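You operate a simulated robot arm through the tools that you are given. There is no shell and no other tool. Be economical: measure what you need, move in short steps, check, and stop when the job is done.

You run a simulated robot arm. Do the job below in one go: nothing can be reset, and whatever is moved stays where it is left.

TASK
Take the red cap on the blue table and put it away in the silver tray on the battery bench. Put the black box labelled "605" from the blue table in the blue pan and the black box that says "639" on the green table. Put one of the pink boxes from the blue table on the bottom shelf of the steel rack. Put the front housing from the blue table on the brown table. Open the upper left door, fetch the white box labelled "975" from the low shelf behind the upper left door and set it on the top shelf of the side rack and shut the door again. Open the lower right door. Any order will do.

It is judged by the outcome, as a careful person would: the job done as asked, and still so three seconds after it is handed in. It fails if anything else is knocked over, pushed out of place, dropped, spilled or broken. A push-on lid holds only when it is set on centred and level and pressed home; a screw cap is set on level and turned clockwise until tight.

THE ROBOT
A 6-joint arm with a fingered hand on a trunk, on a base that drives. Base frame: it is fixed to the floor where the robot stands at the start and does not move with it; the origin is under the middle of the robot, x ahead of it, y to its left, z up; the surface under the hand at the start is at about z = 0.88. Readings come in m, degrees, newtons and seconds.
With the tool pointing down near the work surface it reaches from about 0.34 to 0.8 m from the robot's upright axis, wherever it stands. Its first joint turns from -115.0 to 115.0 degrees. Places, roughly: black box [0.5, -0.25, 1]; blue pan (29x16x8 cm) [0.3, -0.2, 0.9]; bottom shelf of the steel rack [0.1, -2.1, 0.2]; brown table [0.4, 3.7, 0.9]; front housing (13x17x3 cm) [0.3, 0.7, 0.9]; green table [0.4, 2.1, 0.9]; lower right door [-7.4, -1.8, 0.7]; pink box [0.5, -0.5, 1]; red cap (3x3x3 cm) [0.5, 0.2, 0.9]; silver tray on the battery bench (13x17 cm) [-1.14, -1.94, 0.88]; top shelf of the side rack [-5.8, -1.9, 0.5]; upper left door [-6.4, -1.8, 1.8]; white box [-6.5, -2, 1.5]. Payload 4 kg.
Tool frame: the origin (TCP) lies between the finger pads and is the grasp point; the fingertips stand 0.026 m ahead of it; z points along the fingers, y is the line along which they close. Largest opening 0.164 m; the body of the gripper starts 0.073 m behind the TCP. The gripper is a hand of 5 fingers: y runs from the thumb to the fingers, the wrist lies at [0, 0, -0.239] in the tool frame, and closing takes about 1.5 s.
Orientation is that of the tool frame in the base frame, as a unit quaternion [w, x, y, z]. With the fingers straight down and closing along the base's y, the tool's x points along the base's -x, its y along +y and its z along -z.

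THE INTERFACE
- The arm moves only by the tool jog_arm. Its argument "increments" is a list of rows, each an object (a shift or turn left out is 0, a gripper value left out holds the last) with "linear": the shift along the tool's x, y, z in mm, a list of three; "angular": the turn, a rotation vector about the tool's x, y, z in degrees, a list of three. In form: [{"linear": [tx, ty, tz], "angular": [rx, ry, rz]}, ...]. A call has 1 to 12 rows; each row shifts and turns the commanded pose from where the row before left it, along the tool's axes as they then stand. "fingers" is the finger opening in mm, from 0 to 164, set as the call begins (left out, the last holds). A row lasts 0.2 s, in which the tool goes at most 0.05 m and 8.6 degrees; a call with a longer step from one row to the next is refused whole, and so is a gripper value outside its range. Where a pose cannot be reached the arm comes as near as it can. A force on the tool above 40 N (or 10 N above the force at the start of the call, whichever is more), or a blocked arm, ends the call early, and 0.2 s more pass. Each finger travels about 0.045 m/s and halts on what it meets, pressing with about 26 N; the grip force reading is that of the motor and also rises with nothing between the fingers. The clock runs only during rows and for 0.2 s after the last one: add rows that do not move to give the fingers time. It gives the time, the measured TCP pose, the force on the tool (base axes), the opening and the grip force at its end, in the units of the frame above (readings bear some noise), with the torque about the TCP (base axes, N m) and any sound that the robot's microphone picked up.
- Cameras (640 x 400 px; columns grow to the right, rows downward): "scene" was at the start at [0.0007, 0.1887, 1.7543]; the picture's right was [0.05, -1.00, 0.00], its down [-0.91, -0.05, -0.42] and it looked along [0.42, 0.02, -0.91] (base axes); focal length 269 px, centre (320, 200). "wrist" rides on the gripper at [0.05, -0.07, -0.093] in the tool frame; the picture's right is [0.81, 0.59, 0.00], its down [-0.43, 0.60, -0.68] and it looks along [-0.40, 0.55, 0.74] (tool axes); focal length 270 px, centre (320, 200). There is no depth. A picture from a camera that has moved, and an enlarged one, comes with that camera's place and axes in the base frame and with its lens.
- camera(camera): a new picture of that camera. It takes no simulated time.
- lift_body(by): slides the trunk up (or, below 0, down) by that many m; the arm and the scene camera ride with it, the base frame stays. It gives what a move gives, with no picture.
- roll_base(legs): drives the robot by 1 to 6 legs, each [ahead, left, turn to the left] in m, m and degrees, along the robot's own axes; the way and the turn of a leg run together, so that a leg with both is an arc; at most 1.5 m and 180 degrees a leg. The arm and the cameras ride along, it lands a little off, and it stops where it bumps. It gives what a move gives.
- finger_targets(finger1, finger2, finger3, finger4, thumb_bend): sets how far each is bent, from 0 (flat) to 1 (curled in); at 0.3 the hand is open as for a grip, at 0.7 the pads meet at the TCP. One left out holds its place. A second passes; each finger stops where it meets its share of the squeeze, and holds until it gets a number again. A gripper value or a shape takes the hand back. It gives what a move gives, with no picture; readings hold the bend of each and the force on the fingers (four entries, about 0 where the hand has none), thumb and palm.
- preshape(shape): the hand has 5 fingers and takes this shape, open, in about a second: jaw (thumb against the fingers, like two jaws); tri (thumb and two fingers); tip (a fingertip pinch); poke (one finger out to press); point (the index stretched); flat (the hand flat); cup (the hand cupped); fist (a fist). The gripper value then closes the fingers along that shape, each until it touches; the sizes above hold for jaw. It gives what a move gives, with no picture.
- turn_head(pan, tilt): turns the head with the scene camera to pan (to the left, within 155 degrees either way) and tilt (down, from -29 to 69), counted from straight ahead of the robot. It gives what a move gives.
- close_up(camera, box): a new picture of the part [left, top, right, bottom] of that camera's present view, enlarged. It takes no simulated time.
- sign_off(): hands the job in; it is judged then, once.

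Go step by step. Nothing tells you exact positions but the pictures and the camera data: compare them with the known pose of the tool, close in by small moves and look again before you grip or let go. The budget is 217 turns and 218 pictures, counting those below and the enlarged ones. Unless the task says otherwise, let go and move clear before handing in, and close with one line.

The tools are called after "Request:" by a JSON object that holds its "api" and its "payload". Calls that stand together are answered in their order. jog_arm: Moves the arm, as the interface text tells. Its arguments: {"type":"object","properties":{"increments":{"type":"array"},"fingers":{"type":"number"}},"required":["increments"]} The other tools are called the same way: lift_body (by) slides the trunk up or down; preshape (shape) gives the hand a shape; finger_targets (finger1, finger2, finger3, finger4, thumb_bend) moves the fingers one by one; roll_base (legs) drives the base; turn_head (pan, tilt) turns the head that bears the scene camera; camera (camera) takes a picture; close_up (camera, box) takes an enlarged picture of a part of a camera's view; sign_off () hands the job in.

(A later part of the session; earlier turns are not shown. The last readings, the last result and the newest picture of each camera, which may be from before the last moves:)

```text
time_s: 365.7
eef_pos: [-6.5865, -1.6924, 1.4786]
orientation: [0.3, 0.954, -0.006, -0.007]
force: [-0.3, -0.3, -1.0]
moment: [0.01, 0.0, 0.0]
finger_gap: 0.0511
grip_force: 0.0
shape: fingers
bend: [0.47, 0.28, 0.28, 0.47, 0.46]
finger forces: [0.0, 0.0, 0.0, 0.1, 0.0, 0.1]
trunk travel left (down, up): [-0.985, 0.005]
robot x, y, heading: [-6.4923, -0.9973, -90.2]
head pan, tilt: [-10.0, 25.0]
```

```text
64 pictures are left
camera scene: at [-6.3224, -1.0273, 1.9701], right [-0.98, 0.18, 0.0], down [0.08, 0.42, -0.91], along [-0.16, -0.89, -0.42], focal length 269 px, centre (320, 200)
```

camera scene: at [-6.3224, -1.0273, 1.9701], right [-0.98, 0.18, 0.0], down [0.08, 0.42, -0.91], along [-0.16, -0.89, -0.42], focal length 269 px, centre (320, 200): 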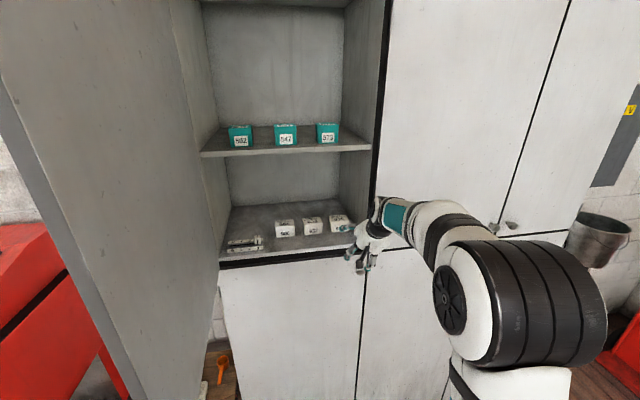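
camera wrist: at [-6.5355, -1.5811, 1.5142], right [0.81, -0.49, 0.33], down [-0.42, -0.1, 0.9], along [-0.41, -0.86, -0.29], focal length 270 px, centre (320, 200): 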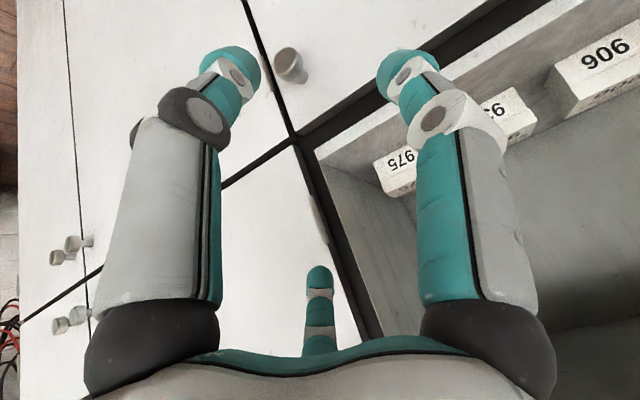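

The finger spacing is right (±54 mm). I'll raise slightly, centre on x=-6.57 and move in over the box.

Request:
{"api": "jog_arm", "payload": {"increments": [{"linear": [16, 14, -20]}, {}]}}

Request:
{"api": "roll_base", "payload": {"legs": [[0.2, 0, 0]]}}

Request:
{"api": "camera", "payload": {"camera": "wrist"}}

Request:
{"api": "close_up", "payload": {"camera": "scene", "box": [220, 140, 412, 260]}}

```text
time_s: 366.3
eef_pos: [-6.572, -1.6922, 1.5026]
orientation: [0.298, 0.954, -0.005, -0.007]
force: [-1.0, -0.7, 1.3]
moment: [0.02, 0.02, 0.05]
finger_gap: 0.0514
grip_force: 0.0
shape: fingers
bend: [0.47, 0.28, 0.28, 0.47, 0.46]
finger forces: [0.0, 0.0, 0.0, 0.0, 0.0, 0.0]
trunk travel left (down, up): [-0.985, 0.005]
robot x, y, heading: [-6.4915, -0.9949, -90.5]
head pan, tilt: [-10.0, 25.0]
```

```text
time_s: 367.9
eef_pos: [-6.5703, -1.8947, 1.5026]
orientation: [0.301, 0.954, -0.004, -0.007]
force: [0.0, -0.3, -0.7]
moment: [0.01, -0.02, 0.03]
finger_gap: 0.0511
grip_force: 0.0
shape: fingers
bend: [0.47, 0.28, 0.28, 0.47, 0.46]
finger forces: [0.0, 0.1, 0.1, 0.0, 0.0, 0.0]
trunk travel left (down, up): [-0.985, 0.005]
robot x, y, heading: [-6.4912, -1.1995, -90.0]
head pan, tilt: [-10.0, 25.0]
```

```text
63 pictures are left
camera wrist: at [-6.5198, -1.7844, 1.5386], right [0.81, -0.49, 0.33], down [-0.42, -0.1, 0.9], along [-0.41, -0.87, -0.29], focal length 270 px, centre (320, 200)
```

wrist: 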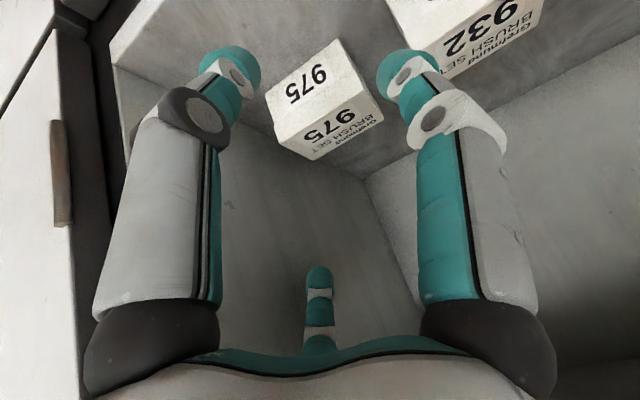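

```text
3.33 times, centred on (316, 200) of scene
camera zoom: at [-6.3232, -1.2303, 1.9701], right [-0.98, 0.18, 0.0], down [0.07, 0.42, -0.91], along [-0.16, -0.89, -0.42], focal length 897 px, centre (333, 200)
```

zoom: 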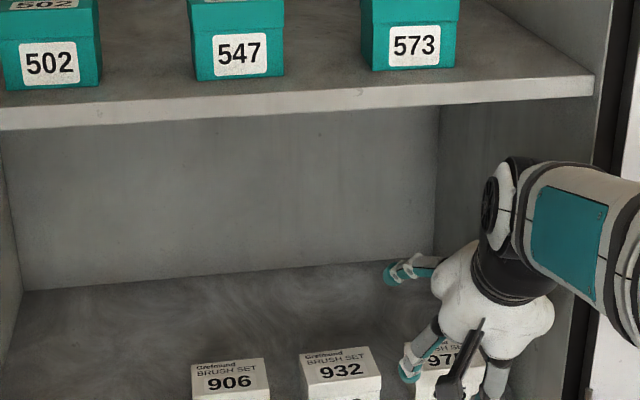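

I now see the box clearly: about 7.4x5.5x4 cm, centred at (-6.574, -1.972), top z≈1.425. I'll curl the thumb out of the way and move directly above it.

Request:
{"api": "finger_targets", "payload": {"finger1": 0.475, "finger4": 0.475, "thumb_bend": 1.0}}

Request:
{"api": "jog_arm", "payload": {"increments": [{"linear": [-3, 30, 21]}, {"linear": [0, 36, 25]}, {}]}}

Request:
{"api": "camera", "payload": {"camera": "wrist"}}

Request:
{"api": "close_up", "payload": {"camera": "scene", "box": [320, 200, 416, 260]}}

```text
time_s: 368.9
eef_pos: [-6.57, -1.8947, 1.503]
orientation: [0.301, 0.954, -0.004, -0.006]
force: [0.6, -0.1, 0.1]
moment: [0.02, 0.02, 0.03]
finger_gap: 0.0733
grip_force: 0.1
shape: fingers
bend: [0.47, 0.28, 0.28, 0.47, 1.0]
finger forces: [0.0, 0.0, 0.0, 0.1, 0.0, 0.0]
trunk travel left (down, up): [-0.985, 0.005]
robot x, y, heading: [-6.4953, -1.2012, -90.2]
head pan, tilt: [-10.0, 25.0]
```

```text
time_s: 369.8
eef_pos: [-6.5737, -1.9727, 1.5049]
orientation: [0.301, 0.954, -0.005, -0.007]
force: [-0.2, 0.0, -0.4]
moment: [-0.03, -0.01, -0.01]
finger_gap: 0.0733
grip_force: 0.0
shape: fingers
bend: [0.47, 0.28, 0.28, 0.47, 1.0]
finger forces: [0.0, 0.0, 0.0, 0.0, 0.1, 0.0]
trunk travel left (down, up): [-0.985, 0.005]
robot x, y, heading: [-6.4935, -1.2009, -90.0]
head pan, tilt: [-10.0, 25.0]
```

```text
61 pictures are left
camera wrist: at [-6.523, -1.862, 1.541], right [0.81, -0.49, 0.33], down [-0.42, -0.09, 0.9], along [-0.41, -0.87, -0.28], focal length 270 px, centre (320, 200)
```

wrist: 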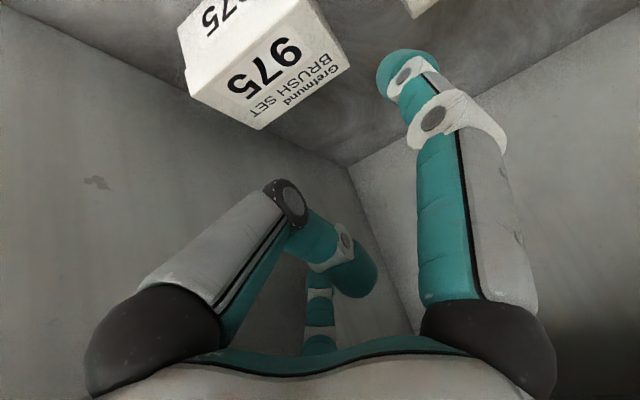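

```text
6.67 times, centred on (368, 230) of scene
camera zoom: at [-6.3231, -1.2269, 1.9701], right [-0.98, 0.18, 0.0], down [0.07, 0.41, -0.91], along [-0.16, -0.89, -0.42], focal length 1794 px, centre (0, 0)
```

zoom: 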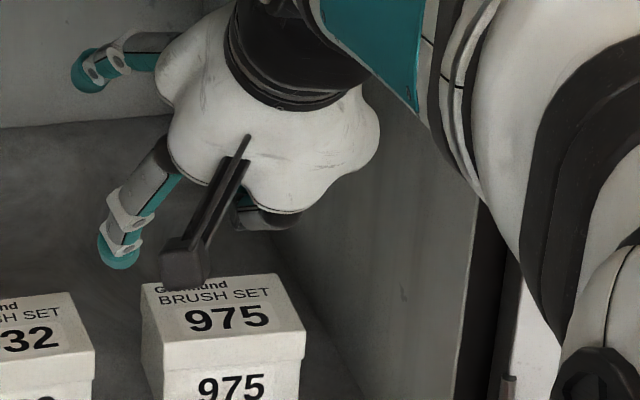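

Box centre refined to (-6.579, -1.98). I'll align and descend in stages.

Request:
{"api": "jog_arm", "payload": {"increments": [{"linear": [-5, 9, 6]}, {"linear": [0, -14.4, 20.5]}, {"linear": [0, -14.4, 20.5]}, {}]}}

Request:
{"api": "camera", "payload": {"camera": "wrist"}}

Request:
{"api": "close_up", "payload": {"camera": "scene", "box": [320, 200, 416, 260]}}

```text
time_s: 370.8
eef_pos: [-6.5794, -1.9844, 1.4536]
orientation: [0.3, 0.954, -0.005, -0.006]
force: [-0.3, 0.4, -0.7]
moment: [0.01, -0.02, 0.0]
finger_gap: 0.0734
grip_force: 0.0
shape: fingers
bend: [0.47, 0.28, 0.28, 0.47, 1.0]
finger forces: [0.0, 0.0, 0.0, 0.0, 0.1, 0.1]
trunk travel left (down, up): [-0.985, 0.005]
robot x, y, heading: [-6.4945, -1.2015, -90.2]
head pan, tilt: [-10.0, 25.0]
```

```text
59 pictures are left
camera wrist: at [-6.5294, -1.8739, 1.4901], right [0.81, -0.49, 0.33], down [-0.42, -0.1, 0.9], along [-0.41, -0.87, -0.29], focal length 270 px, centre (320, 200)
```

wrist: 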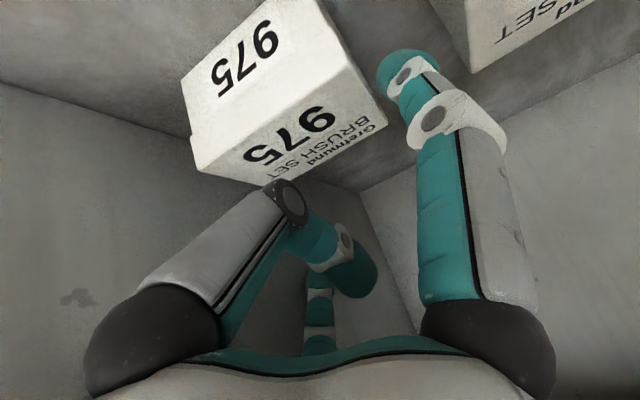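

```text
6.67 times, centred on (368, 230) of scene
camera zoom: at [-6.3231, -1.2286, 1.9701], right [-0.98, 0.18, 0.0], down [0.07, 0.42, -0.91], along [-0.16, -0.89, -0.42], focal length 1794 px, centre (0, 0)
```

zoom: 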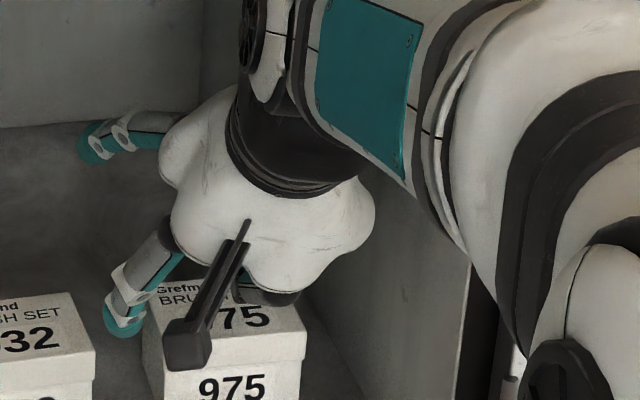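

Finger 1 is cleanly between the boxes. I'll descend another 12 mm, just until the thumb knuckle clears the box top, then pinch with fingers 1 and 4.

Request:
{"api": "jog_arm", "payload": {"increments": [{"linear": [0, -3.4, 5]}, {"linear": [0, -3.4, 5]}, {}]}}

Request:
{"api": "finger_targets", "payload": {"finger1": 0.62, "finger4": 0.62}}

Request:
{"api": "camera", "payload": {"camera": "wrist"}}

```text
time_s: 371.6
eef_pos: [-6.5796, -1.9844, 1.4406]
orientation: [0.3, 0.954, -0.005, -0.007]
force: [0.2, 0.0, 1.1]
moment: [0.03, 0.01, -0.01]
finger_gap: 0.0736
grip_force: 0.0
shape: fingers
bend: [0.47, 0.28, 0.28, 0.47, 1.0]
finger forces: [0.0, 0.0, 0.0, 0.0, 0.0, 0.0]
trunk travel left (down, up): [-0.985, 0.005]
robot x, y, heading: [-6.4911, -1.1991, -90.1]
head pan, tilt: [-10.0, 25.0]
```

```text
time_s: 372.6
eef_pos: [-6.579, -1.986, 1.4407]
orientation: [0.3, 0.954, -0.004, -0.007]
force: [-0.3, 0.2, -0.1]
moment: [-0.01, -0.02, -0.02]
finger_gap: 0.0652
grip_force: 7.1
shape: fingers
bend: [0.53, 0.28, 0.28, 0.53, 1.0]
finger forces: [7.2, 0.0, 0.0, 7.2, 0.0, 0.0]
trunk travel left (down, up): [-0.985, 0.005]
robot x, y, heading: [-6.4938, -1.1936, -90.0]
head pan, tilt: [-10.0, 25.0]
```

```text
57 pictures are left
camera wrist: at [-6.5288, -1.875, 1.4771], right [0.81, -0.49, 0.33], down [-0.42, -0.1, 0.9], along [-0.41, -0.87, -0.29], focal length 270 px, centre (320, 200)
```

wrist: 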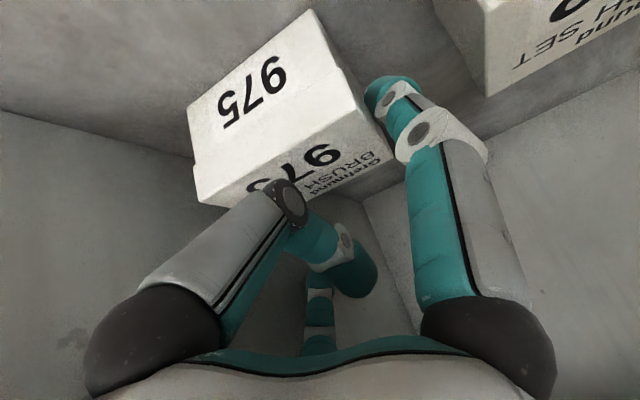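

Both fingers hold at 7 N each. I'll lift slowly a few centimetres and check.

Request:
{"api": "jog_arm", "payload": {"increments": [{"linear": [0, 5.7, -8.2]}, {"linear": [0, 5.7, -8.2]}, {"linear": [0, 5.7, -8.2]}, {}]}}

Request:
{"api": "camera", "payload": {"camera": "wrist"}}

Request:
{"api": "close_up", "payload": {"camera": "scene", "box": [320, 200, 416, 260]}}

```text
time_s: 373.6
eef_pos: [-6.5788, -1.985, 1.4705]
orientation: [0.3, 0.954, -0.004, -0.008]
force: [0.6, -0.3, -0.7]
moment: [0.0, 0.0, -0.02]
finger_gap: 0.0649
grip_force: 7.1
shape: fingers
bend: [0.53, 0.28, 0.28, 0.53, 1.0]
finger forces: [7.2, 0.1, 0.0, 7.2, 0.1, 0.1]
trunk travel left (down, up): [-0.985, 0.005]
robot x, y, heading: [-6.492, -1.1961, -90.2]
head pan, tilt: [-10.0, 25.0]
```

```text
56 pictures are left
camera wrist: at [-6.5288, -1.8743, 1.5068], right [0.81, -0.49, 0.33], down [-0.42, -0.1, 0.9], along [-0.41, -0.87, -0.29], focal length 270 px, centre (320, 200)
```

wrist: 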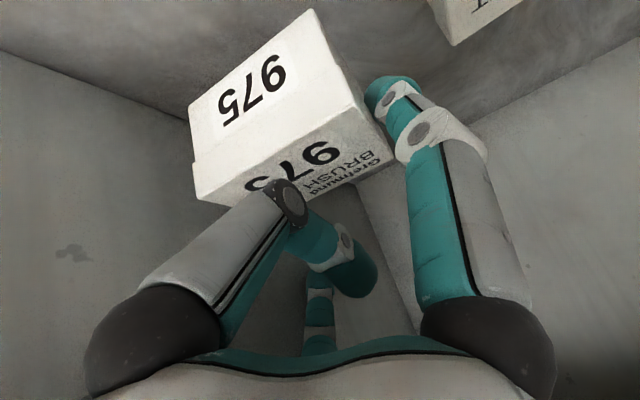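

```text
6.67 times, centred on (368, 230) of scene
camera zoom: at [-6.3232, -1.2297, 1.9701], right [-0.98, 0.18, 0.0], down [0.07, 0.42, -0.91], along [-0.16, -0.89, -0.42], focal length 1794 px, centre (0, 0)
```

zoom: 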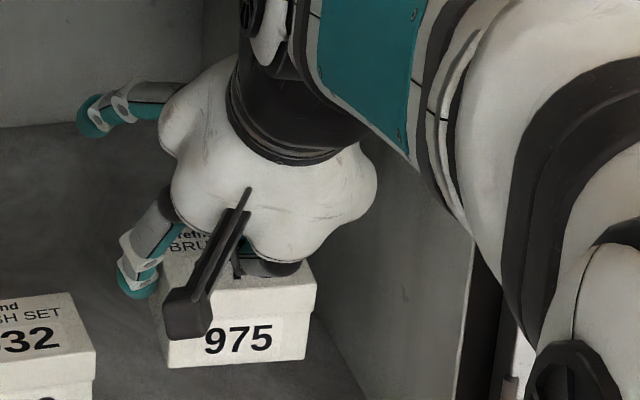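

The box is lifted and level. I'll raise a bit more and back out of the cabinet.

Request:
{"api": "jog_arm", "payload": {"increments": [{"linear": [0, 11.5, -16.4]}, {"linear": [0, 11.5, -16.4]}, {}]}}

Request:
{"api": "roll_base", "payload": {"legs": [[-0.25, 0, 0], [-0.4, 0, 0]]}}

Request:
{"api": "turn_head", "payload": {"pan": 25, "tilt": 45}}

Request:
{"api": "camera", "payload": {"camera": "scene"}}

Request:
{"api": "camera", "payload": {"camera": "wrist"}}

```text
time_s: 374.4
eef_pos: [-6.5811, -1.9849, 1.5122]
orientation: [0.299, 0.954, -0.004, -0.007]
force: [-0.6, -0.2, -0.2]
moment: [0.04, 0.0, -0.01]
finger_gap: 0.0653
grip_force: 7.3
shape: fingers
bend: [0.53, 0.28, 0.28, 0.53, 1.0]
finger forces: [7.2, 0.0, 0.0, 7.2, 0.0, 0.0]
trunk travel left (down, up): [-0.985, 0.005]
robot x, y, heading: [-6.4931, -1.1985, -90.3]
head pan, tilt: [-10.0, 25.0]
```

```text
time_s: 378.3
eef_pos: [-6.5774, -1.3324, 1.5111]
orientation: [0.3, 0.954, -0.003, -0.006]
force: [-0.4, -0.1, -0.6]
moment: [0.0, 0.0, 0.01]
finger_gap: 0.0654
grip_force: 7.1
shape: fingers
bend: [0.53, 0.28, 0.28, 0.53, 1.0]
finger forces: [7.2, 0.1, 0.0, 7.3, 0.0, 0.0]
trunk travel left (down, up): [-0.985, 0.005]
robot x, y, heading: [-6.4891, -0.5452, -90.0]
head pan, tilt: [-10.0, 25.0]
```

```text
time_s: 379.3
eef_pos: [-6.5763, -1.3328, 1.5112]
orientation: [0.299, 0.954, -0.003, -0.007]
force: [-0.1, 0.2, -1.0]
moment: [0.03, 0.0, 0.04]
finger_gap: 0.0651
grip_force: 7.6
shape: fingers
bend: [0.53, 0.28, 0.28, 0.53, 1.0]
finger forces: [7.2, 0.0, 0.0, 7.1, 0.1, 0.0]
trunk travel left (down, up): [-0.985, 0.005]
robot x, y, heading: [-6.4901, -0.5467, -90.2]
head pan, tilt: [25.0, 45.0]
```

```text
54 pictures are left
camera scene: at [-6.2695, -0.5605, 1.9395], right [-0.91, -0.42, 0.0], down [-0.3, 0.64, -0.71], along [0.3, -0.64, -0.71], focal length 269 px, centre (320, 200)
```

scene: 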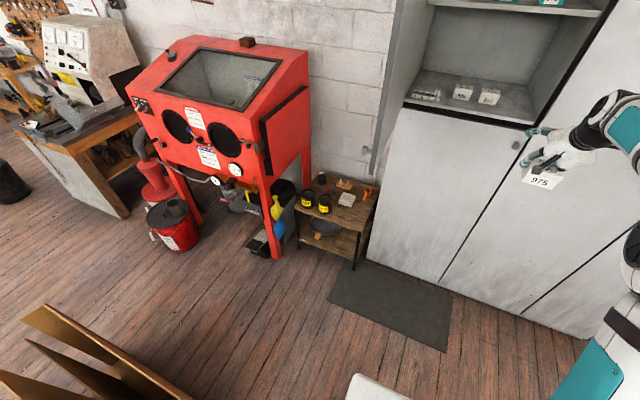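

```text
53 pictures are left
camera wrist: at [-6.5257, -1.222, 1.547], right [0.81, -0.49, 0.33], down [-0.42, -0.1, 0.9], along [-0.41, -0.87, -0.29], focal length 270 px, centre (320, 200)
```

wrist: 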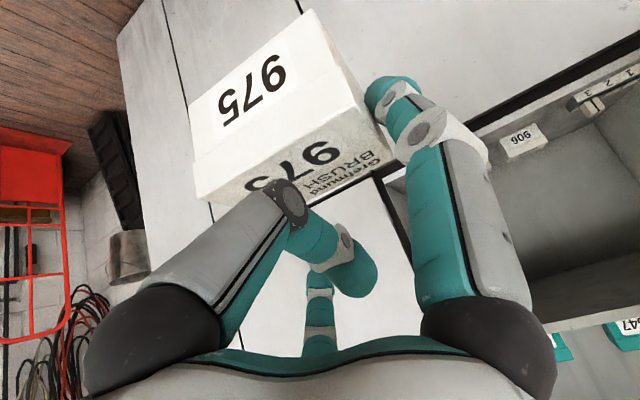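

Request:
{"api": "close_up", "payload": {"camera": "scene", "box": [270, 160, 398, 240]}}

```text
5.00 times, centred on (334, 200) of scene
camera zoom: at [-6.2695, -0.5605, 1.9395], right [-0.91, -0.42, 0.0], down [-0.3, 0.64, -0.71], along [0.3, -0.64, -0.71], focal length 1346 px, centre (250, 200)
```

zoom: 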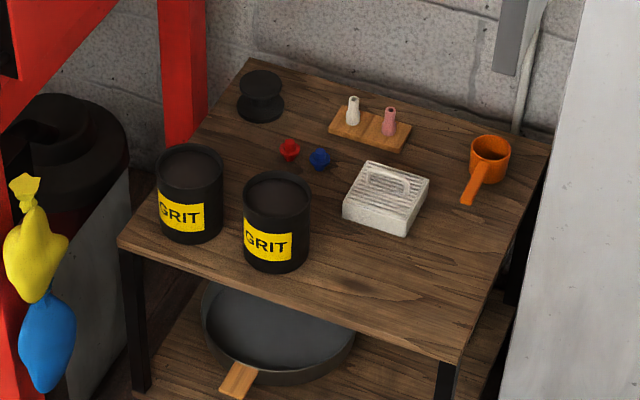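

The side rack's top shelf (z≈0.5) has free space at its front right, around (-5.945, -1.785). I'll lower the trunk and drive there.

Request:
{"api": "lift_body", "payload": {"by": -0.4}}

Request:
{"api": "lift_body", "payload": {"by": -0.35}}

Request:
{"api": "roll_base", "payload": {"legs": [[0, 0.63, 0], [0.4, 0, 0]]}}

Request:
{"api": "turn_head", "payload": {"pan": 0, "tilt": 45}}

Request:
{"api": "camera", "payload": {"camera": "scene"}}

Request:
{"api": "camera", "payload": {"camera": "wrist"}}

```text
time_s: 383.1
eef_pos: [-6.5763, -1.333, 1.1107]
orientation: [0.3, 0.954, -0.003, -0.007]
force: [0.3, -0.3, -0.5]
moment: [-0.01, -0.01, -0.02]
finger_gap: 0.0652
grip_force: 6.7
shape: fingers
bend: [0.53, 0.28, 0.28, 0.53, 1.0]
finger forces: [7.2, 0.1, 0.0, 7.2, 0.0, 0.1]
trunk travel left (down, up): [-0.585, 0.405]
robot x, y, heading: [-6.4902, -0.5431, -90.2]
head pan, tilt: [25.0, 45.0]
```

```text
time_s: 386.5
eef_pos: [-6.5752, -1.3323, 0.7623]
orientation: [0.3, 0.954, -0.004, -0.007]
force: [-0.8, -0.5, -0.5]
moment: [0.01, -0.01, 0.02]
finger_gap: 0.0652
grip_force: 6.9
shape: fingers
bend: [0.53, 0.28, 0.28, 0.53, 1.0]
finger forces: [7.2, 0.0, 0.1, 7.2, 0.0, 0.0]
trunk travel left (down, up): [-0.235, 0.755]
robot x, y, heading: [-6.4912, -0.5465, -90.1]
head pan, tilt: [25.0, 45.0]
```

```text
time_s: 389.2
eef_pos: [-6.1418, -1.363, 0.759]
orientation: [0.3, 0.954, 0.02, 0.0]
force: [-0.7, -0.5, 0.2]
moment: [0.0, -0.01, -0.01]
finger_gap: 0.065
grip_force: 7.8
shape: fingers
bend: [0.53, 0.28, 0.28, 0.53, 1.0]
finger forces: [7.3, 0.0, 0.0, 7.4, 0.1, 0.0]
trunk travel left (down, up): [-0.235, 0.755]
robot x, y, heading: [-6.0941, -0.5705, -87.4]
head pan, tilt: [25.0, 45.0]
stopped in leg 1: the robot was blocked; the commanded pose is now the measured one
```

```text
time_s: 390.1
eef_pos: [-6.1418, -1.3626, 0.7606]
orientation: [0.3, 0.954, 0.019, 0.001]
force: [0.1, 0.2, -0.8]
moment: [0.0, 0.02, -0.04]
finger_gap: 0.065
grip_force: 7.3
shape: fingers
bend: [0.53, 0.28, 0.28, 0.53, 1.0]
finger forces: [7.3, 0.0, 0.0, 7.3, 0.0, 0.0]
trunk travel left (down, up): [-0.235, 0.755]
robot x, y, heading: [-6.0937, -0.5719, -87.5]
head pan, tilt: [0.0, 45.0]
```

```text
51 pictures are left
camera scene: at [-5.9064, -0.5857, 1.1895], right [-1.0, -0.04, 0.0], down [-0.03, 0.71, -0.71], along [0.03, -0.71, -0.71], focal length 269 px, centre (320, 200)
```

scene: 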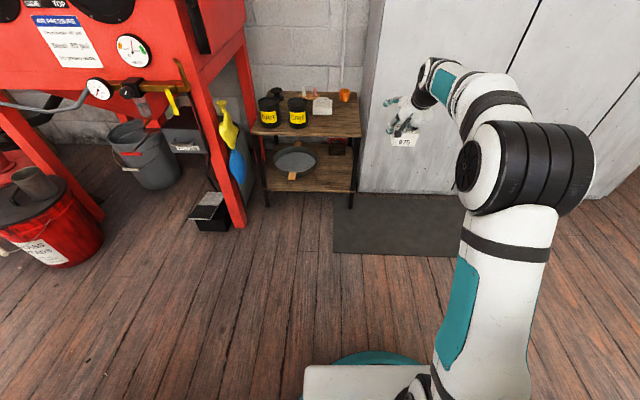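

```text
50 pictures are left
camera wrist: at [-6.097, -1.2493, 0.7965], right [0.83, -0.45, 0.33], down [-0.42, -0.12, 0.9], along [-0.37, -0.88, -0.29], focal length 270 px, centre (320, 200)
```

wrist: 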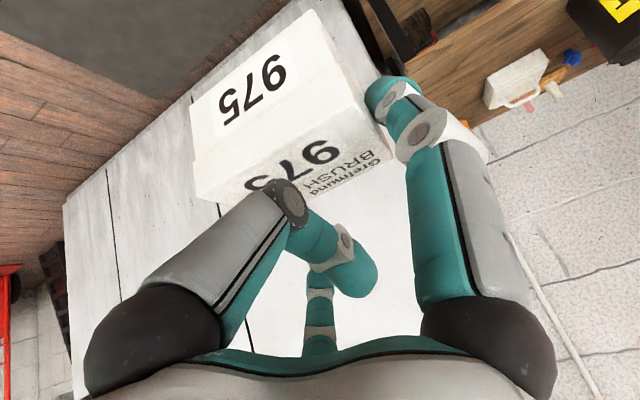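

I was blocked, probably by the end of the leaning panels on my left. I'll look there before moving.

Request:
{"api": "turn_head", "payload": {"pan": 80, "tilt": 45}}

Request:
{"api": "camera", "payload": {"camera": "scene"}}

```text
time_s: 391.7
eef_pos: [-6.1413, -1.3621, 0.7609]
orientation: [0.301, 0.954, 0.019, 0.0]
force: [-0.2, -0.2, -0.6]
moment: [-0.03, 0.0, 0.0]
finger_gap: 0.065
grip_force: 7.2
shape: fingers
bend: [0.53, 0.28, 0.28, 0.53, 1.0]
finger forces: [7.3, 0.0, 0.0, 7.3, 0.0, 0.0]
trunk travel left (down, up): [-0.235, 0.755]
robot x, y, heading: [-6.0917, -0.5732, -87.1]
head pan, tilt: [80.0, 45.0]
```

```text
49 pictures are left
camera scene: at [-5.8294, -0.5151, 1.1895], right [-0.13, -0.99, 0.0], down [-0.7, 0.09, -0.71], along [0.7, -0.09, -0.71], focal length 269 px, centre (320, 200)
```

scene: 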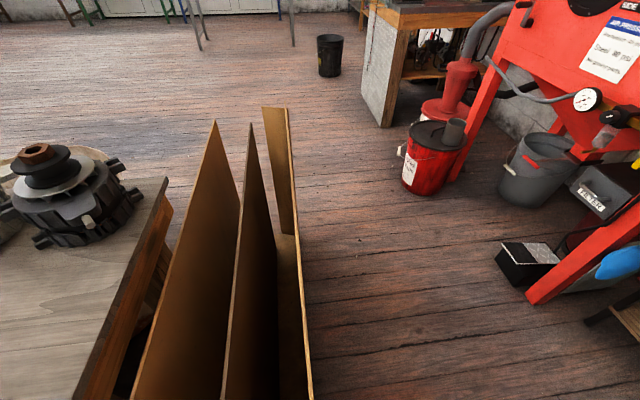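

The panels still stand where they were. I'll move forward first, then left, staying clear of them.

Request:
{"api": "roll_base", "payload": {"legs": [[0.33, 0.0, -2.8]]}}

Request:
{"api": "roll_base", "payload": {"legs": [[0, 0.23, 0]]}}

Request:
{"api": "turn_head", "payload": {"pan": 0, "tilt": 50}}

Request:
{"api": "camera", "payload": {"camera": "scene"}}

```text
time_s: 393.8
eef_pos: [-6.1795, -1.6898, 0.7606]
orientation: [0.299, 0.954, -0.007, -0.008]
force: [0.3, -0.3, -0.4]
moment: [0.01, -0.04, -0.03]
finger_gap: 0.0653
grip_force: 7.5
shape: fingers
bend: [0.53, 0.28, 0.28, 0.53, 1.0]
finger forces: [7.3, 0.0, 0.0, 7.3, 0.0, 0.1]
trunk travel left (down, up): [-0.235, 0.755]
robot x, y, heading: [-6.0883, -0.9004, -90.4]
head pan, tilt: [80.0, 45.0]
```

```text
time_s: 395.6
eef_pos: [-5.9543, -1.6924, 0.7598]
orientation: [0.3, 0.954, -0.009, -0.008]
force: [-0.9, 0.2, -1.2]
moment: [0.0, -0.03, -0.01]
finger_gap: 0.0652
grip_force: 7.9
shape: fingers
bend: [0.53, 0.28, 0.28, 0.53, 1.0]
finger forces: [7.3, 0.0, 0.0, 7.3, 0.1, 0.0]
trunk travel left (down, up): [-0.235, 0.755]
robot x, y, heading: [-5.8557, -0.9037, -90.7]
head pan, tilt: [80.0, 45.0]
```

```text
time_s: 397.1
eef_pos: [-5.9542, -1.6913, 0.7609]
orientation: [0.3, 0.954, -0.008, -0.009]
force: [-0.2, 0.2, -0.7]
moment: [-0.01, 0.01, -0.03]
finger_gap: 0.0652
grip_force: 7.0
shape: fingers
bend: [0.53, 0.28, 0.28, 0.53, 1.0]
finger forces: [7.3, 0.0, 0.0, 7.3, 0.0, 0.0]
trunk travel left (down, up): [-0.235, 0.755]
robot x, y, heading: [-5.8589, -0.9047, -90.9]
head pan, tilt: [0.0, 50.0]
```

```text
48 pictures are left
camera scene: at [-5.674, -0.9254, 1.1826], right [-1.0, 0.01, 0.0], down [0.01, 0.77, -0.64], along [-0.01, -0.64, -0.77], focal length 269 px, centre (320, 200)
```

scene: 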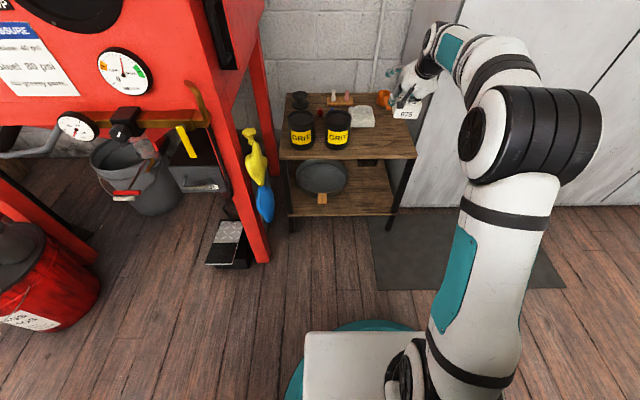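

The shelf geometry checks out: front edge at y≈-1.70, right edge at x≈-6.04. I'll extend over the target and lower partway.

Request:
{"api": "jog_arm", "payload": {"increments": [{"linear": [4, 26, 18]}, {"linear": [5, 26, 18]}, {"linear": [0, 26, 18]}, {"linear": [0, -20, 28.7]}, {"linear": [0, -20, 28.7]}, {"linear": [0, -20, 28.7]}, {"linear": [0, -20, 28.7]}, {}]}}

Request:
{"api": "camera", "payload": {"camera": "wrist"}}

Request:
{"api": "close_up", "payload": {"camera": "scene", "box": [270, 70, 462, 190]}}

```text
time_s: 398.9
eef_pos: [-5.9491, -1.785, 0.6222]
orientation: [0.3, 0.954, -0.008, -0.008]
force: [0.5, 0.4, 0.4]
moment: [0.0, -0.02, -0.02]
finger_gap: 0.0652
grip_force: 6.9
shape: fingers
bend: [0.53, 0.28, 0.28, 0.53, 1.0]
finger forces: [7.3, 0.0, 0.0, 7.4, 0.0, 0.0]
trunk travel left (down, up): [-0.235, 0.755]
robot x, y, heading: [-5.8596, -0.9058, -90.7]
head pan, tilt: [0.0, 50.0]
```

```text
47 pictures are left
camera wrist: at [-5.8973, -1.6754, 0.6576], right [0.8, -0.5, 0.33], down [-0.43, -0.09, 0.9], along [-0.42, -0.86, -0.29], focal length 270 px, centre (320, 200)
```

wrist: 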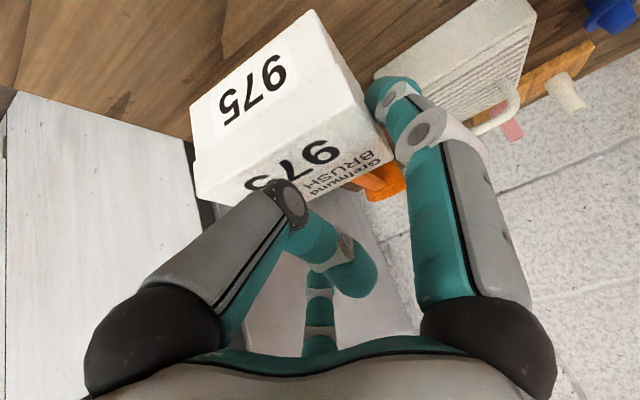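

```text
3.33 times, centred on (366, 130) of scene
camera zoom: at [-5.674, -0.9255, 1.1826], right [-1.0, 0.01, 0.0], down [0.01, 0.77, -0.64], along [-0.01, -0.64, -0.77], focal length 897 px, centre (167, 433)
```

zoom: 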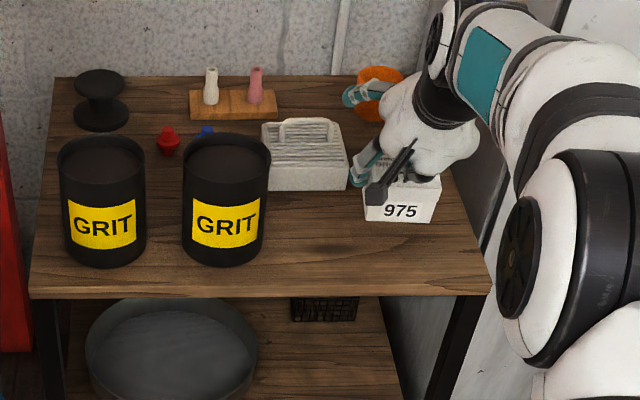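

Request:
{"api": "jog_arm", "payload": {"increments": [{"linear": [0, -14.4, 20.5]}, {"linear": [0, -11.5, 16.4]}, {"linear": [0, -4.6, 6.6]}, {}]}}

Request:
{"api": "camera", "payload": {"camera": "wrist"}}

Request:
{"api": "close_up", "payload": {"camera": "scene", "box": [340, 90, 436, 150]}}

```text
time_s: 399.9
eef_pos: [-5.9507, -1.7855, 0.5708]
orientation: [0.302, 0.953, -0.009, -0.008]
force: [0.1, 1.9, 11.4]
moment: [-0.03, -0.02, -0.01]
finger_gap: 0.063
grip_force: 8.0
shape: fingers
bend: [0.53, 0.28, 0.28, 0.53, 1.0]
finger forces: [7.9, 0.0, 0.0, 7.9, 0.0, 0.0]
trunk travel left (down, up): [-0.235, 0.755]
robot x, y, heading: [-5.8602, -0.9077, -90.9]
head pan, tilt: [0.0, 50.0]
```

```text
45 pictures are left
camera wrist: at [-5.8983, -1.6748, 0.6068], right [0.8, -0.5, 0.33], down [-0.42, -0.09, 0.9], along [-0.42, -0.86, -0.28], focal length 270 px, centre (320, 200)
```

wrist: 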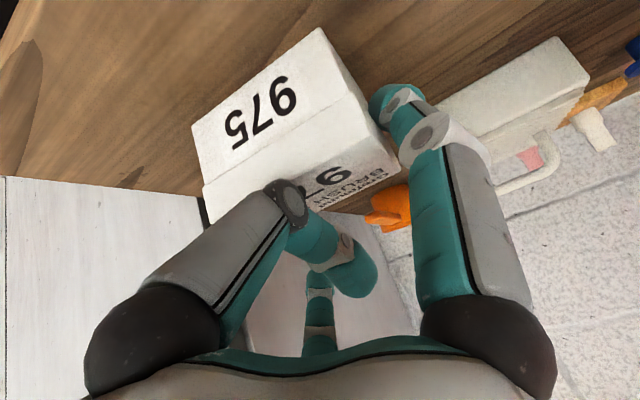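

```text
6.67 times, centred on (388, 120) of scene
camera zoom: at [-5.6739, -0.9241, 1.1827], right [-1.0, 0.01, 0.0], down [0.01, 0.77, -0.64], along [-0.01, -0.64, -0.77], focal length 1794 px, centre (-133, 733)
```

zoom: 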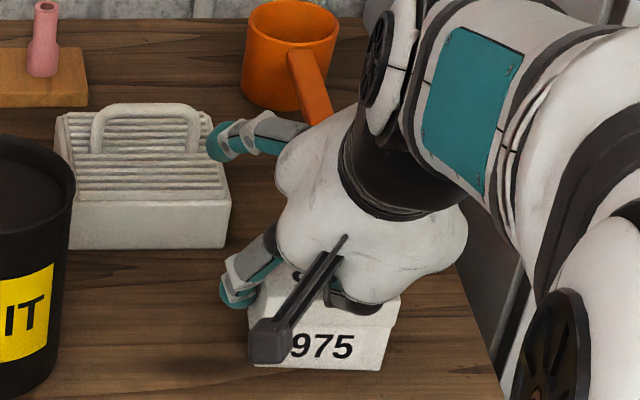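

The box touches the shelf. I'll ease up 1 mm, open fingers 1 and 4, and rise.

Request:
{"api": "jog_arm", "payload": {"increments": [{"linear": [0, 1, -1.4]}, {}]}}

Request:
{"api": "finger_targets", "payload": {"finger1": 0.44, "finger4": 0.44}}

Request:
{"api": "jog_arm", "payload": {"increments": [{"linear": [0, 5.7, -8.2]}, {"linear": [0, 11.5, -16.4]}, {"linear": [0, 20, -28.7]}, {"linear": [0, 20, -28.7]}, {"linear": [0, 20, -28.7]}, {"linear": [0, 20, -28.7]}, {}]}}

Request:
{"api": "close_up", "payload": {"camera": "scene", "box": [270, 70, 462, 190]}}

```text
time_s: 400.5
eef_pos: [-5.9485, -1.7864, 0.5705]
orientation: [0.3, 0.954, -0.009, -0.008]
force: [0.1, 1.5, 10.0]
moment: [-0.06, 0.04, -0.02]
finger_gap: 0.0628
grip_force: 8.9
shape: fingers
bend: [0.53, 0.28, 0.28, 0.53, 1.0]
finger forces: [7.7, 0.0, 0.1, 8.3, 0.0, 0.0]
trunk travel left (down, up): [-0.235, 0.755]
robot x, y, heading: [-5.8597, -0.9049, -90.7]
head pan, tilt: [0.0, 50.0]
```

```text
time_s: 401.5
eef_pos: [-5.9494, -1.7867, 0.5705]
orientation: [0.299, 0.954, -0.008, -0.009]
force: [0.2, 0.0, 0.4]
moment: [0.01, -0.02, -0.01]
finger_gap: 0.0774
grip_force: 0.1
shape: fingers
bend: [0.44, 0.28, 0.28, 0.44, 1.0]
finger forces: [0.0, 0.0, 0.0, 0.0, 0.0, 0.0]
trunk travel left (down, up): [-0.235, 0.755]
robot x, y, heading: [-5.8637, -0.9059, -90.7]
head pan, tilt: [0.0, 50.0]
```

```text
time_s: 403.1
eef_pos: [-5.946, -1.7866, 0.7385]
orientation: [0.299, 0.954, -0.009, -0.008]
force: [-0.1, 0.1, -0.6]
moment: [0.01, 0.0, 0.03]
finger_gap: 0.0776
grip_force: 0.1
shape: fingers
bend: [0.44, 0.28, 0.28, 0.44, 1.0]
finger forces: [0.0, 0.0, 0.1, 0.0, 0.0, 0.1]
trunk travel left (down, up): [-0.235, 0.755]
robot x, y, heading: [-5.8575, -0.9041, -90.6]
head pan, tilt: [0.0, 50.0]
```

```text
3.33 times, centred on (366, 130) of scene
camera zoom: at [-5.674, -0.9253, 1.1826], right [-1.0, 0.01, 0.0], down [0.01, 0.77, -0.64], along [-0.01, -0.64, -0.77], focal length 897 px, centre (167, 433)
```

zoom: 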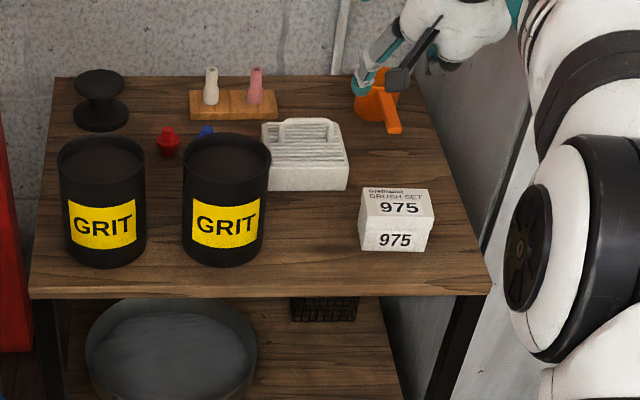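

Box 975 stands on the side rack. Now I'll close the door: retract, move right and back clear of the door's swing, then raise the trunk.

Request:
{"api": "jog_arm", "payload": {"increments": [{"linear": [0, -28, -20]}, {"linear": [0, -28, -20]}, {"linear": [0, -28, -20]}, {"linear": [0, -28, -20]}, {}]}}

Request:
{"api": "roll_base", "payload": {"legs": [[0, -0.42, 0.6], [-0.35, 0, 0]]}}

Request:
{"api": "preshape", "payload": {"shape": "fist"}}

Request:
{"api": "lift_body", "payload": {"by": 0.4}}

Request:
{"api": "lift_body", "payload": {"by": 0.35}}

Request:
{"api": "turn_head", "payload": {"pan": 0, "tilt": 30}}

Request:
{"api": "camera", "payload": {"camera": "scene"}}

```text
time_s: 404.3
eef_pos: [-5.9449, -1.6482, 0.7412]
orientation: [0.3, 0.954, -0.009, -0.008]
force: [-0.3, 0.1, 0.3]
moment: [-0.01, -0.01, -0.02]
finger_gap: 0.0774
grip_force: 0.1
shape: fingers
bend: [0.44, 0.28, 0.28, 0.44, 1.0]
finger forces: [0.0, 0.1, 0.1, 0.0, 0.0, 0.0]
trunk travel left (down, up): [-0.235, 0.755]
robot x, y, heading: [-5.8582, -0.9025, -90.6]
head pan, tilt: [0.0, 50.0]
```

```text
time_s: 408.8
eef_pos: [-6.3488, -1.2816, 0.7414]
orientation: [0.3, 0.954, -0.006, -0.007]
force: [0.1, -0.5, 0.1]
moment: [0.05, 0.02, -0.02]
finger_gap: 0.0776
grip_force: 0.1
shape: fingers
bend: [0.44, 0.28, 0.28, 0.44, 1.0]
finger forces: [0.0, 0.0, 0.0, 0.1, 0.0, 0.0]
trunk travel left (down, up): [-0.235, 0.755]
robot x, y, heading: [-6.2688, -0.5386, -90.4]
head pan, tilt: [0.0, 50.0]
```

```text
time_s: 409.7
eef_pos: [-6.3507, -1.2817, 0.7425]
orientation: [0.3, 0.954, -0.006, -0.007]
force: [0.4, 0.5, -0.3]
moment: [-0.05, 0.0, 0.01]
finger_gap: 0.0
grip_force: 0.1
shape: fist
bend: [0.91, 0.84, 0.91, 0.89, 0.99]
finger forces: [0.1, 0.0, 0.0, 0.0, 0.0, 0.0]
trunk travel left (down, up): [-0.235, 0.755]
robot x, y, heading: [-6.2697, -0.5403, -90.4]
head pan, tilt: [0.0, 50.0]
```

```text
time_s: 413.5
eef_pos: [-6.3511, -1.2828, 1.141]
orientation: [0.3, 0.954, -0.005, -0.007]
force: [0.7, 0.1, 0.5]
moment: [0.03, -0.01, 0.0]
finger_gap: 0.0
grip_force: 0.1
shape: fist
bend: [0.91, 0.85, 0.92, 0.9, 1.0]
finger forces: [0.0, 0.1, 0.0, 0.1, 0.1, 0.0]
trunk travel left (down, up): [-0.635, 0.355]
robot x, y, heading: [-6.27, -0.539, -90.6]
head pan, tilt: [0.0, 50.0]
```

```text
time_s: 416.9
eef_pos: [-6.3496, -1.2822, 1.491]
orientation: [0.3, 0.954, -0.006, -0.007]
force: [0.1, -0.2, 0.4]
moment: [0.03, -0.02, -0.01]
finger_gap: 0.0002
grip_force: 0.1
shape: fist
bend: [1.0, 0.9, 0.99, 1.0, 1.0]
finger forces: [0.1, 0.0, 0.1, 0.0, 0.0, 0.0]
trunk travel left (down, up): [-0.985, 0.005]
robot x, y, heading: [-6.2702, -0.5401, -90.5]
head pan, tilt: [0.0, 50.0]
```

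```text
time_s: 417.7
eef_pos: [-6.3499, -1.2836, 1.4917]
orientation: [0.299, 0.954, -0.005, -0.007]
force: [0.9, 1.1, -0.5]
moment: [0.0, 0.0, 0.02]
finger_gap: 0.0002
grip_force: 0.1
shape: fist
bend: [1.0, 0.9, 0.99, 1.0, 1.0]
finger forces: [0.0, 0.0, 0.1, 0.0, 0.0, 0.0]
trunk travel left (down, up): [-0.985, 0.005]
robot x, y, heading: [-6.2688, -0.5393, -90.4]
head pan, tilt: [0.0, 30.0]
```

```text
42 pictures are left
camera scene: at [-6.0833, -0.5712, 1.962], right [-1.0, 0.01, 0.0], down [0.0, 0.5, -0.87], along [-0.01, -0.87, -0.5], focal length 269 px, centre (320, 200)
```

scene: 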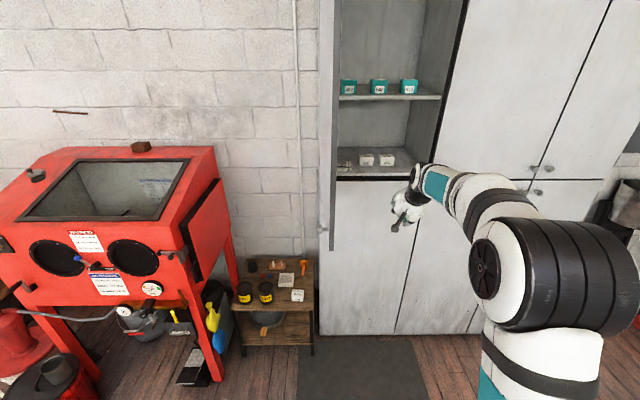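

The door's edge is at about (-6.13, -1.28), nearly edge-on to me. I'll bring the fist around its tip to the left side.

Request:
{"api": "jog_arm", "payload": {"increments": [{"linear": [0, -33, -23]}, {"linear": [0, -33, -23]}, {"linear": [0, -33, -23]}, {"linear": [0, -33, -23]}, {"linear": [42, 0, 0]}, {"linear": [42, 0, 0]}, {"linear": [42, 0, 0]}, {"linear": [42, 0, 0]}, {"linear": [42, 0, 0]}, {"linear": [42, 0, 0]}, {"linear": [42, 0, 0]}, {"linear": [42, 0, 0]}]}}

Request:
{"api": "camera", "payload": {"camera": "scene"}}

```text
time_s: 420.3
eef_pos: [-6.0098, -1.1292, 1.4875]
orientation: [0.299, 0.954, -0.007, -0.007]
force: [0.0, -0.3, 0.4]
moment: [0.03, 0.0, 0.0]
finger_gap: 0.0
grip_force: 0.1
shape: fist
bend: [1.0, 0.9, 0.99, 1.0, 1.0]
finger forces: [0.0, 0.1, 0.1, 0.0, 0.0, 0.0]
trunk travel left (down, up): [-0.985, 0.005]
robot x, y, heading: [-6.2676, -0.5359, -90.6]
head pan, tilt: [0.0, 30.0]
```

```text
41 pictures are left
camera scene: at [-6.081, -0.572, 1.9619], right [-1.0, 0.01, 0.0], down [0.0, 0.5, -0.87], along [-0.01, -0.87, -0.5], focal length 269 px, centre (320, 200)
```

scene: 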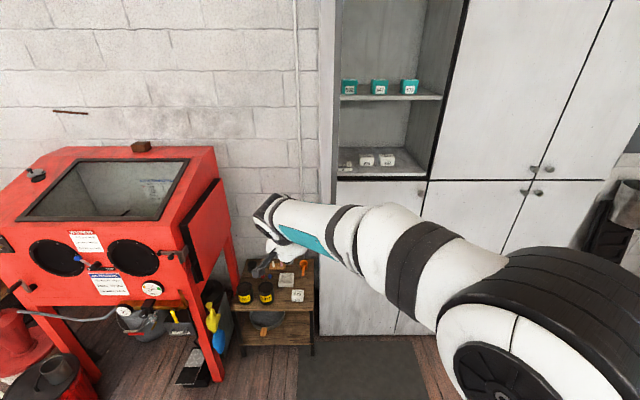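

The forearm would hit the door tip from that side. Instead I'll straddle the door's edge with the fingers, one on each face, and drag it shut from the front.

Request:
{"api": "finger_targets", "payload": {"finger1": 0.5, "finger4": 0.5, "finger2": 0.3, "finger3": 0.3, "thumb_bend": 1.0}}

Request:
{"api": "jog_arm", "payload": {"increments": [{"linear": [-40, 0, 0]}, {"linear": [-40, 0, 0]}, {"linear": [-42, 0, 0]}, {"linear": [0, 33, 23]}, {"linear": [0, 33, 23]}, {}]}}

Request:
{"api": "camera", "payload": {"camera": "wrist"}}

Request:
{"api": "camera", "payload": {"camera": "scene"}}

```text
time_s: 421.3
eef_pos: [-6.0117, -1.1276, 1.4889]
orientation: [0.3, 0.954, -0.006, -0.008]
force: [-1.0, -0.1, -0.6]
moment: [-0.03, -0.01, 0.02]
finger_gap: 0.0685
grip_force: 0.1
shape: fingers
bend: [0.5, 0.3, 0.3, 0.5, 1.0]
finger forces: [0.1, 0.0, 0.1, 0.0, 0.0, 0.0]
trunk travel left (down, up): [-0.985, 0.005]
robot x, y, heading: [-6.2722, -0.5358, -90.5]
head pan, tilt: [0.0, 30.0]
```

```text
time_s: 422.7
eef_pos: [-6.135, -1.2049, 1.4906]
orientation: [0.3, 0.954, -0.006, -0.007]
force: [-0.2, -0.2, -0.7]
moment: [-0.04, 0.03, -0.01]
finger_gap: 0.0688
grip_force: 0.1
shape: fingers
bend: [0.5, 0.3, 0.3, 0.5, 1.0]
finger forces: [0.0, 0.0, 0.0, 0.0, 0.0, 0.1]
trunk travel left (down, up): [-0.985, 0.005]
robot x, y, heading: [-6.2681, -0.5389, -90.5]
head pan, tilt: [0.0, 30.0]
```

```text
40 pictures are left
camera wrist: at [-6.0838, -1.0955, 1.5258], right [0.8, -0.49, 0.33], down [-0.42, -0.09, 0.9], along [-0.41, -0.86, -0.29], focal length 270 px, centre (320, 200)
```

wrist: 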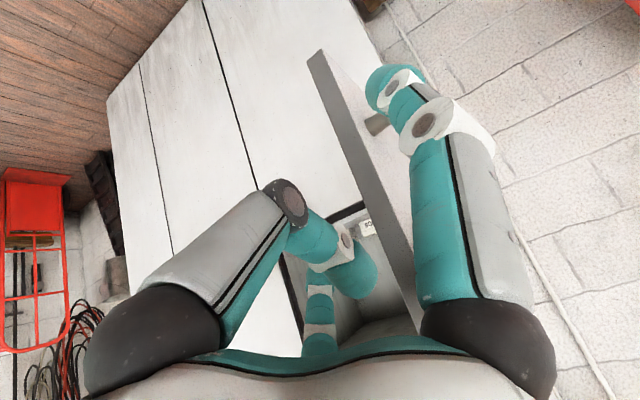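

```text
39 pictures are left
camera scene: at [-6.0833, -0.5694, 1.9621], right [-1.0, 0.01, 0.0], down [0.0, 0.5, -0.87], along [-0.01, -0.87, -0.5], focal length 269 px, centre (320, 200)
```

scene: 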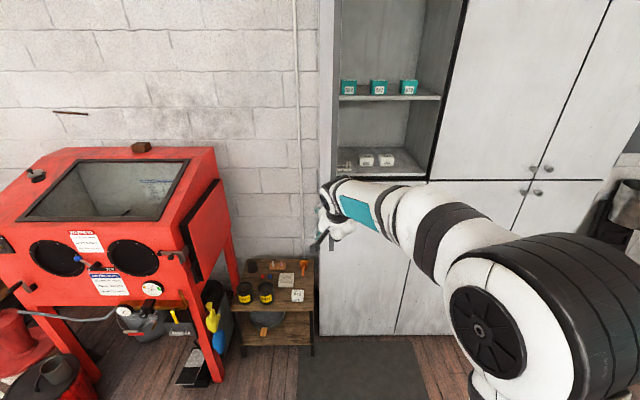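

The door edge is between finger 1 and the thumb. I'll shift slightly right, go deeper, then sweep along the closing arc.

Request:
{"api": "jog_arm", "payload": {"increments": [{"linear": [-26, 0, 0]}, {"linear": [0, 26, 18]}, {"linear": [0, 26, 18]}, {"linear": [0, 26, 18]}, {}]}}

Request:
{"api": "camera", "payload": {"camera": "wrist"}}

```text
time_s: 423.7
eef_pos: [-6.1631, -1.2821, 1.4864]
orientation: [0.293, 0.956, -0.005, -0.01]
force: [-3.2, 24.9, 5.2]
moment: [-1.59, 0.47, 0.31]
finger_gap: 0.0688
grip_force: 19.1
shape: fingers
bend: [0.5, 0.3, 0.3, 0.5, 1.0]
finger forces: [0.0, 15.7, 0.1, 0.1, 18.6, 4.5]
trunk travel left (down, up): [-0.985, 0.005]
robot x, y, heading: [-6.2656, -0.5393, -90.4]
head pan, tilt: [0.0, 30.0]
stopped in row 4: the force on the tool passed its limit at 64 N (the readings are from after the stop); the commanded pose is now the measured one
```

```text
38 pictures are left
camera wrist: at [-6.1117, -1.1713, 1.5245], right [0.81, -0.5, 0.32], down [-0.42, -0.11, 0.9], along [-0.42, -0.86, -0.3], focal length 270 px, centre (320, 200)
```

wrist: 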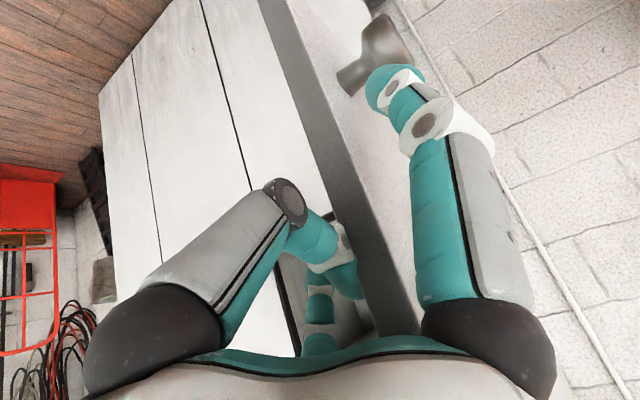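

Finger 1 is well over the outer face. I'll back off 4 mm and drag the door along its closing arc.

Request:
{"api": "jog_arm", "payload": {"increments": [{"linear": [0, -5, -4]}, {"linear": [-20, 3, 2]}, {"linear": [-30, 5, 3]}, {"linear": [-30, 5, 3]}, {"linear": [-30, 6, 4]}, {"linear": [-30, 8, 6]}, {"linear": [-30, 10, 7]}, {"linear": [-30, 12, 8]}, {"linear": [-30, 14, 10]}, {}]}}

Request:
{"api": "camera", "payload": {"camera": "scene"}}

```text
time_s: 425.9
eef_pos: [-6.3929, -1.3522, 1.4895]
orientation: [0.295, 0.956, -0.005, -0.01]
force: [0.0, 2.9, 2.5]
moment: [-0.35, -0.24, 0.82]
finger_gap: 0.0678
grip_force: 7.5
shape: fingers
bend: [0.5, 0.27, 0.3, 0.5, 0.99]
finger forces: [0.1, 9.0, 0.0, 0.1, 6.2, 0.0]
trunk travel left (down, up): [-0.985, 0.005]
robot x, y, heading: [-6.2699, -0.5356, -90.1]
head pan, tilt: [0.0, 30.0]
```

```text
37 pictures are left
camera scene: at [-6.0818, -0.5691, 1.962], right [-1.0, 0.01, 0.0], down [0.0, 0.5, -0.87], along [-0.01, -0.87, -0.5], focal length 269 px, centre (320, 200)
```

scene: 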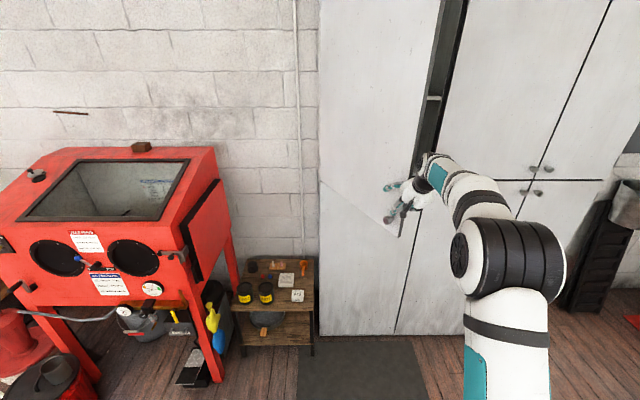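

It's closing, now about 60°. I'll continue the arc.

Request:
{"api": "jog_arm", "payload": {"increments": [{"linear": [-30, 17, 12]}, {"linear": [-30, 19, 13]}, {"linear": [-29, 21, 15]}, {"linear": [-28, 23, 16]}, {"linear": [-27, 25, 17]}, {}]}}

Request:
{"api": "camera", "payload": {"camera": "scene"}}

```text
time_s: 427.3
eef_pos: [-6.5188, -1.4225, 1.4709]
orientation: [0.292, 0.956, -0.006, -0.01]
force: [0.4, -0.3, -0.3]
moment: [0.01, -0.01, -0.03]
finger_gap: 0.0686
grip_force: 0.1
shape: fingers
bend: [0.5, 0.29, 0.3, 0.5, 1.0]
finger forces: [0.0, 0.1, 0.0, 0.1, 0.0, 0.1]
out of reach, approached as far as the arm can: row 4, 5
trunk travel left (down, up): [-0.985, 0.005]
robot x, y, heading: [-6.268, -0.5395, -90.5]
head pan, tilt: [0.0, 30.0]
```

```text
36 pictures are left
camera scene: at [-6.0829, -0.5733, 1.962], right [-1.0, 0.01, 0.0], down [0.0, 0.5, -0.87], along [-0.01, -0.87, -0.5], focal length 269 px, centre (320, 200)
```

scene: 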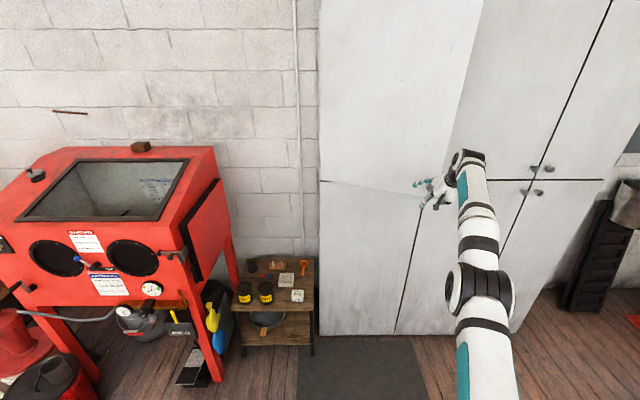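

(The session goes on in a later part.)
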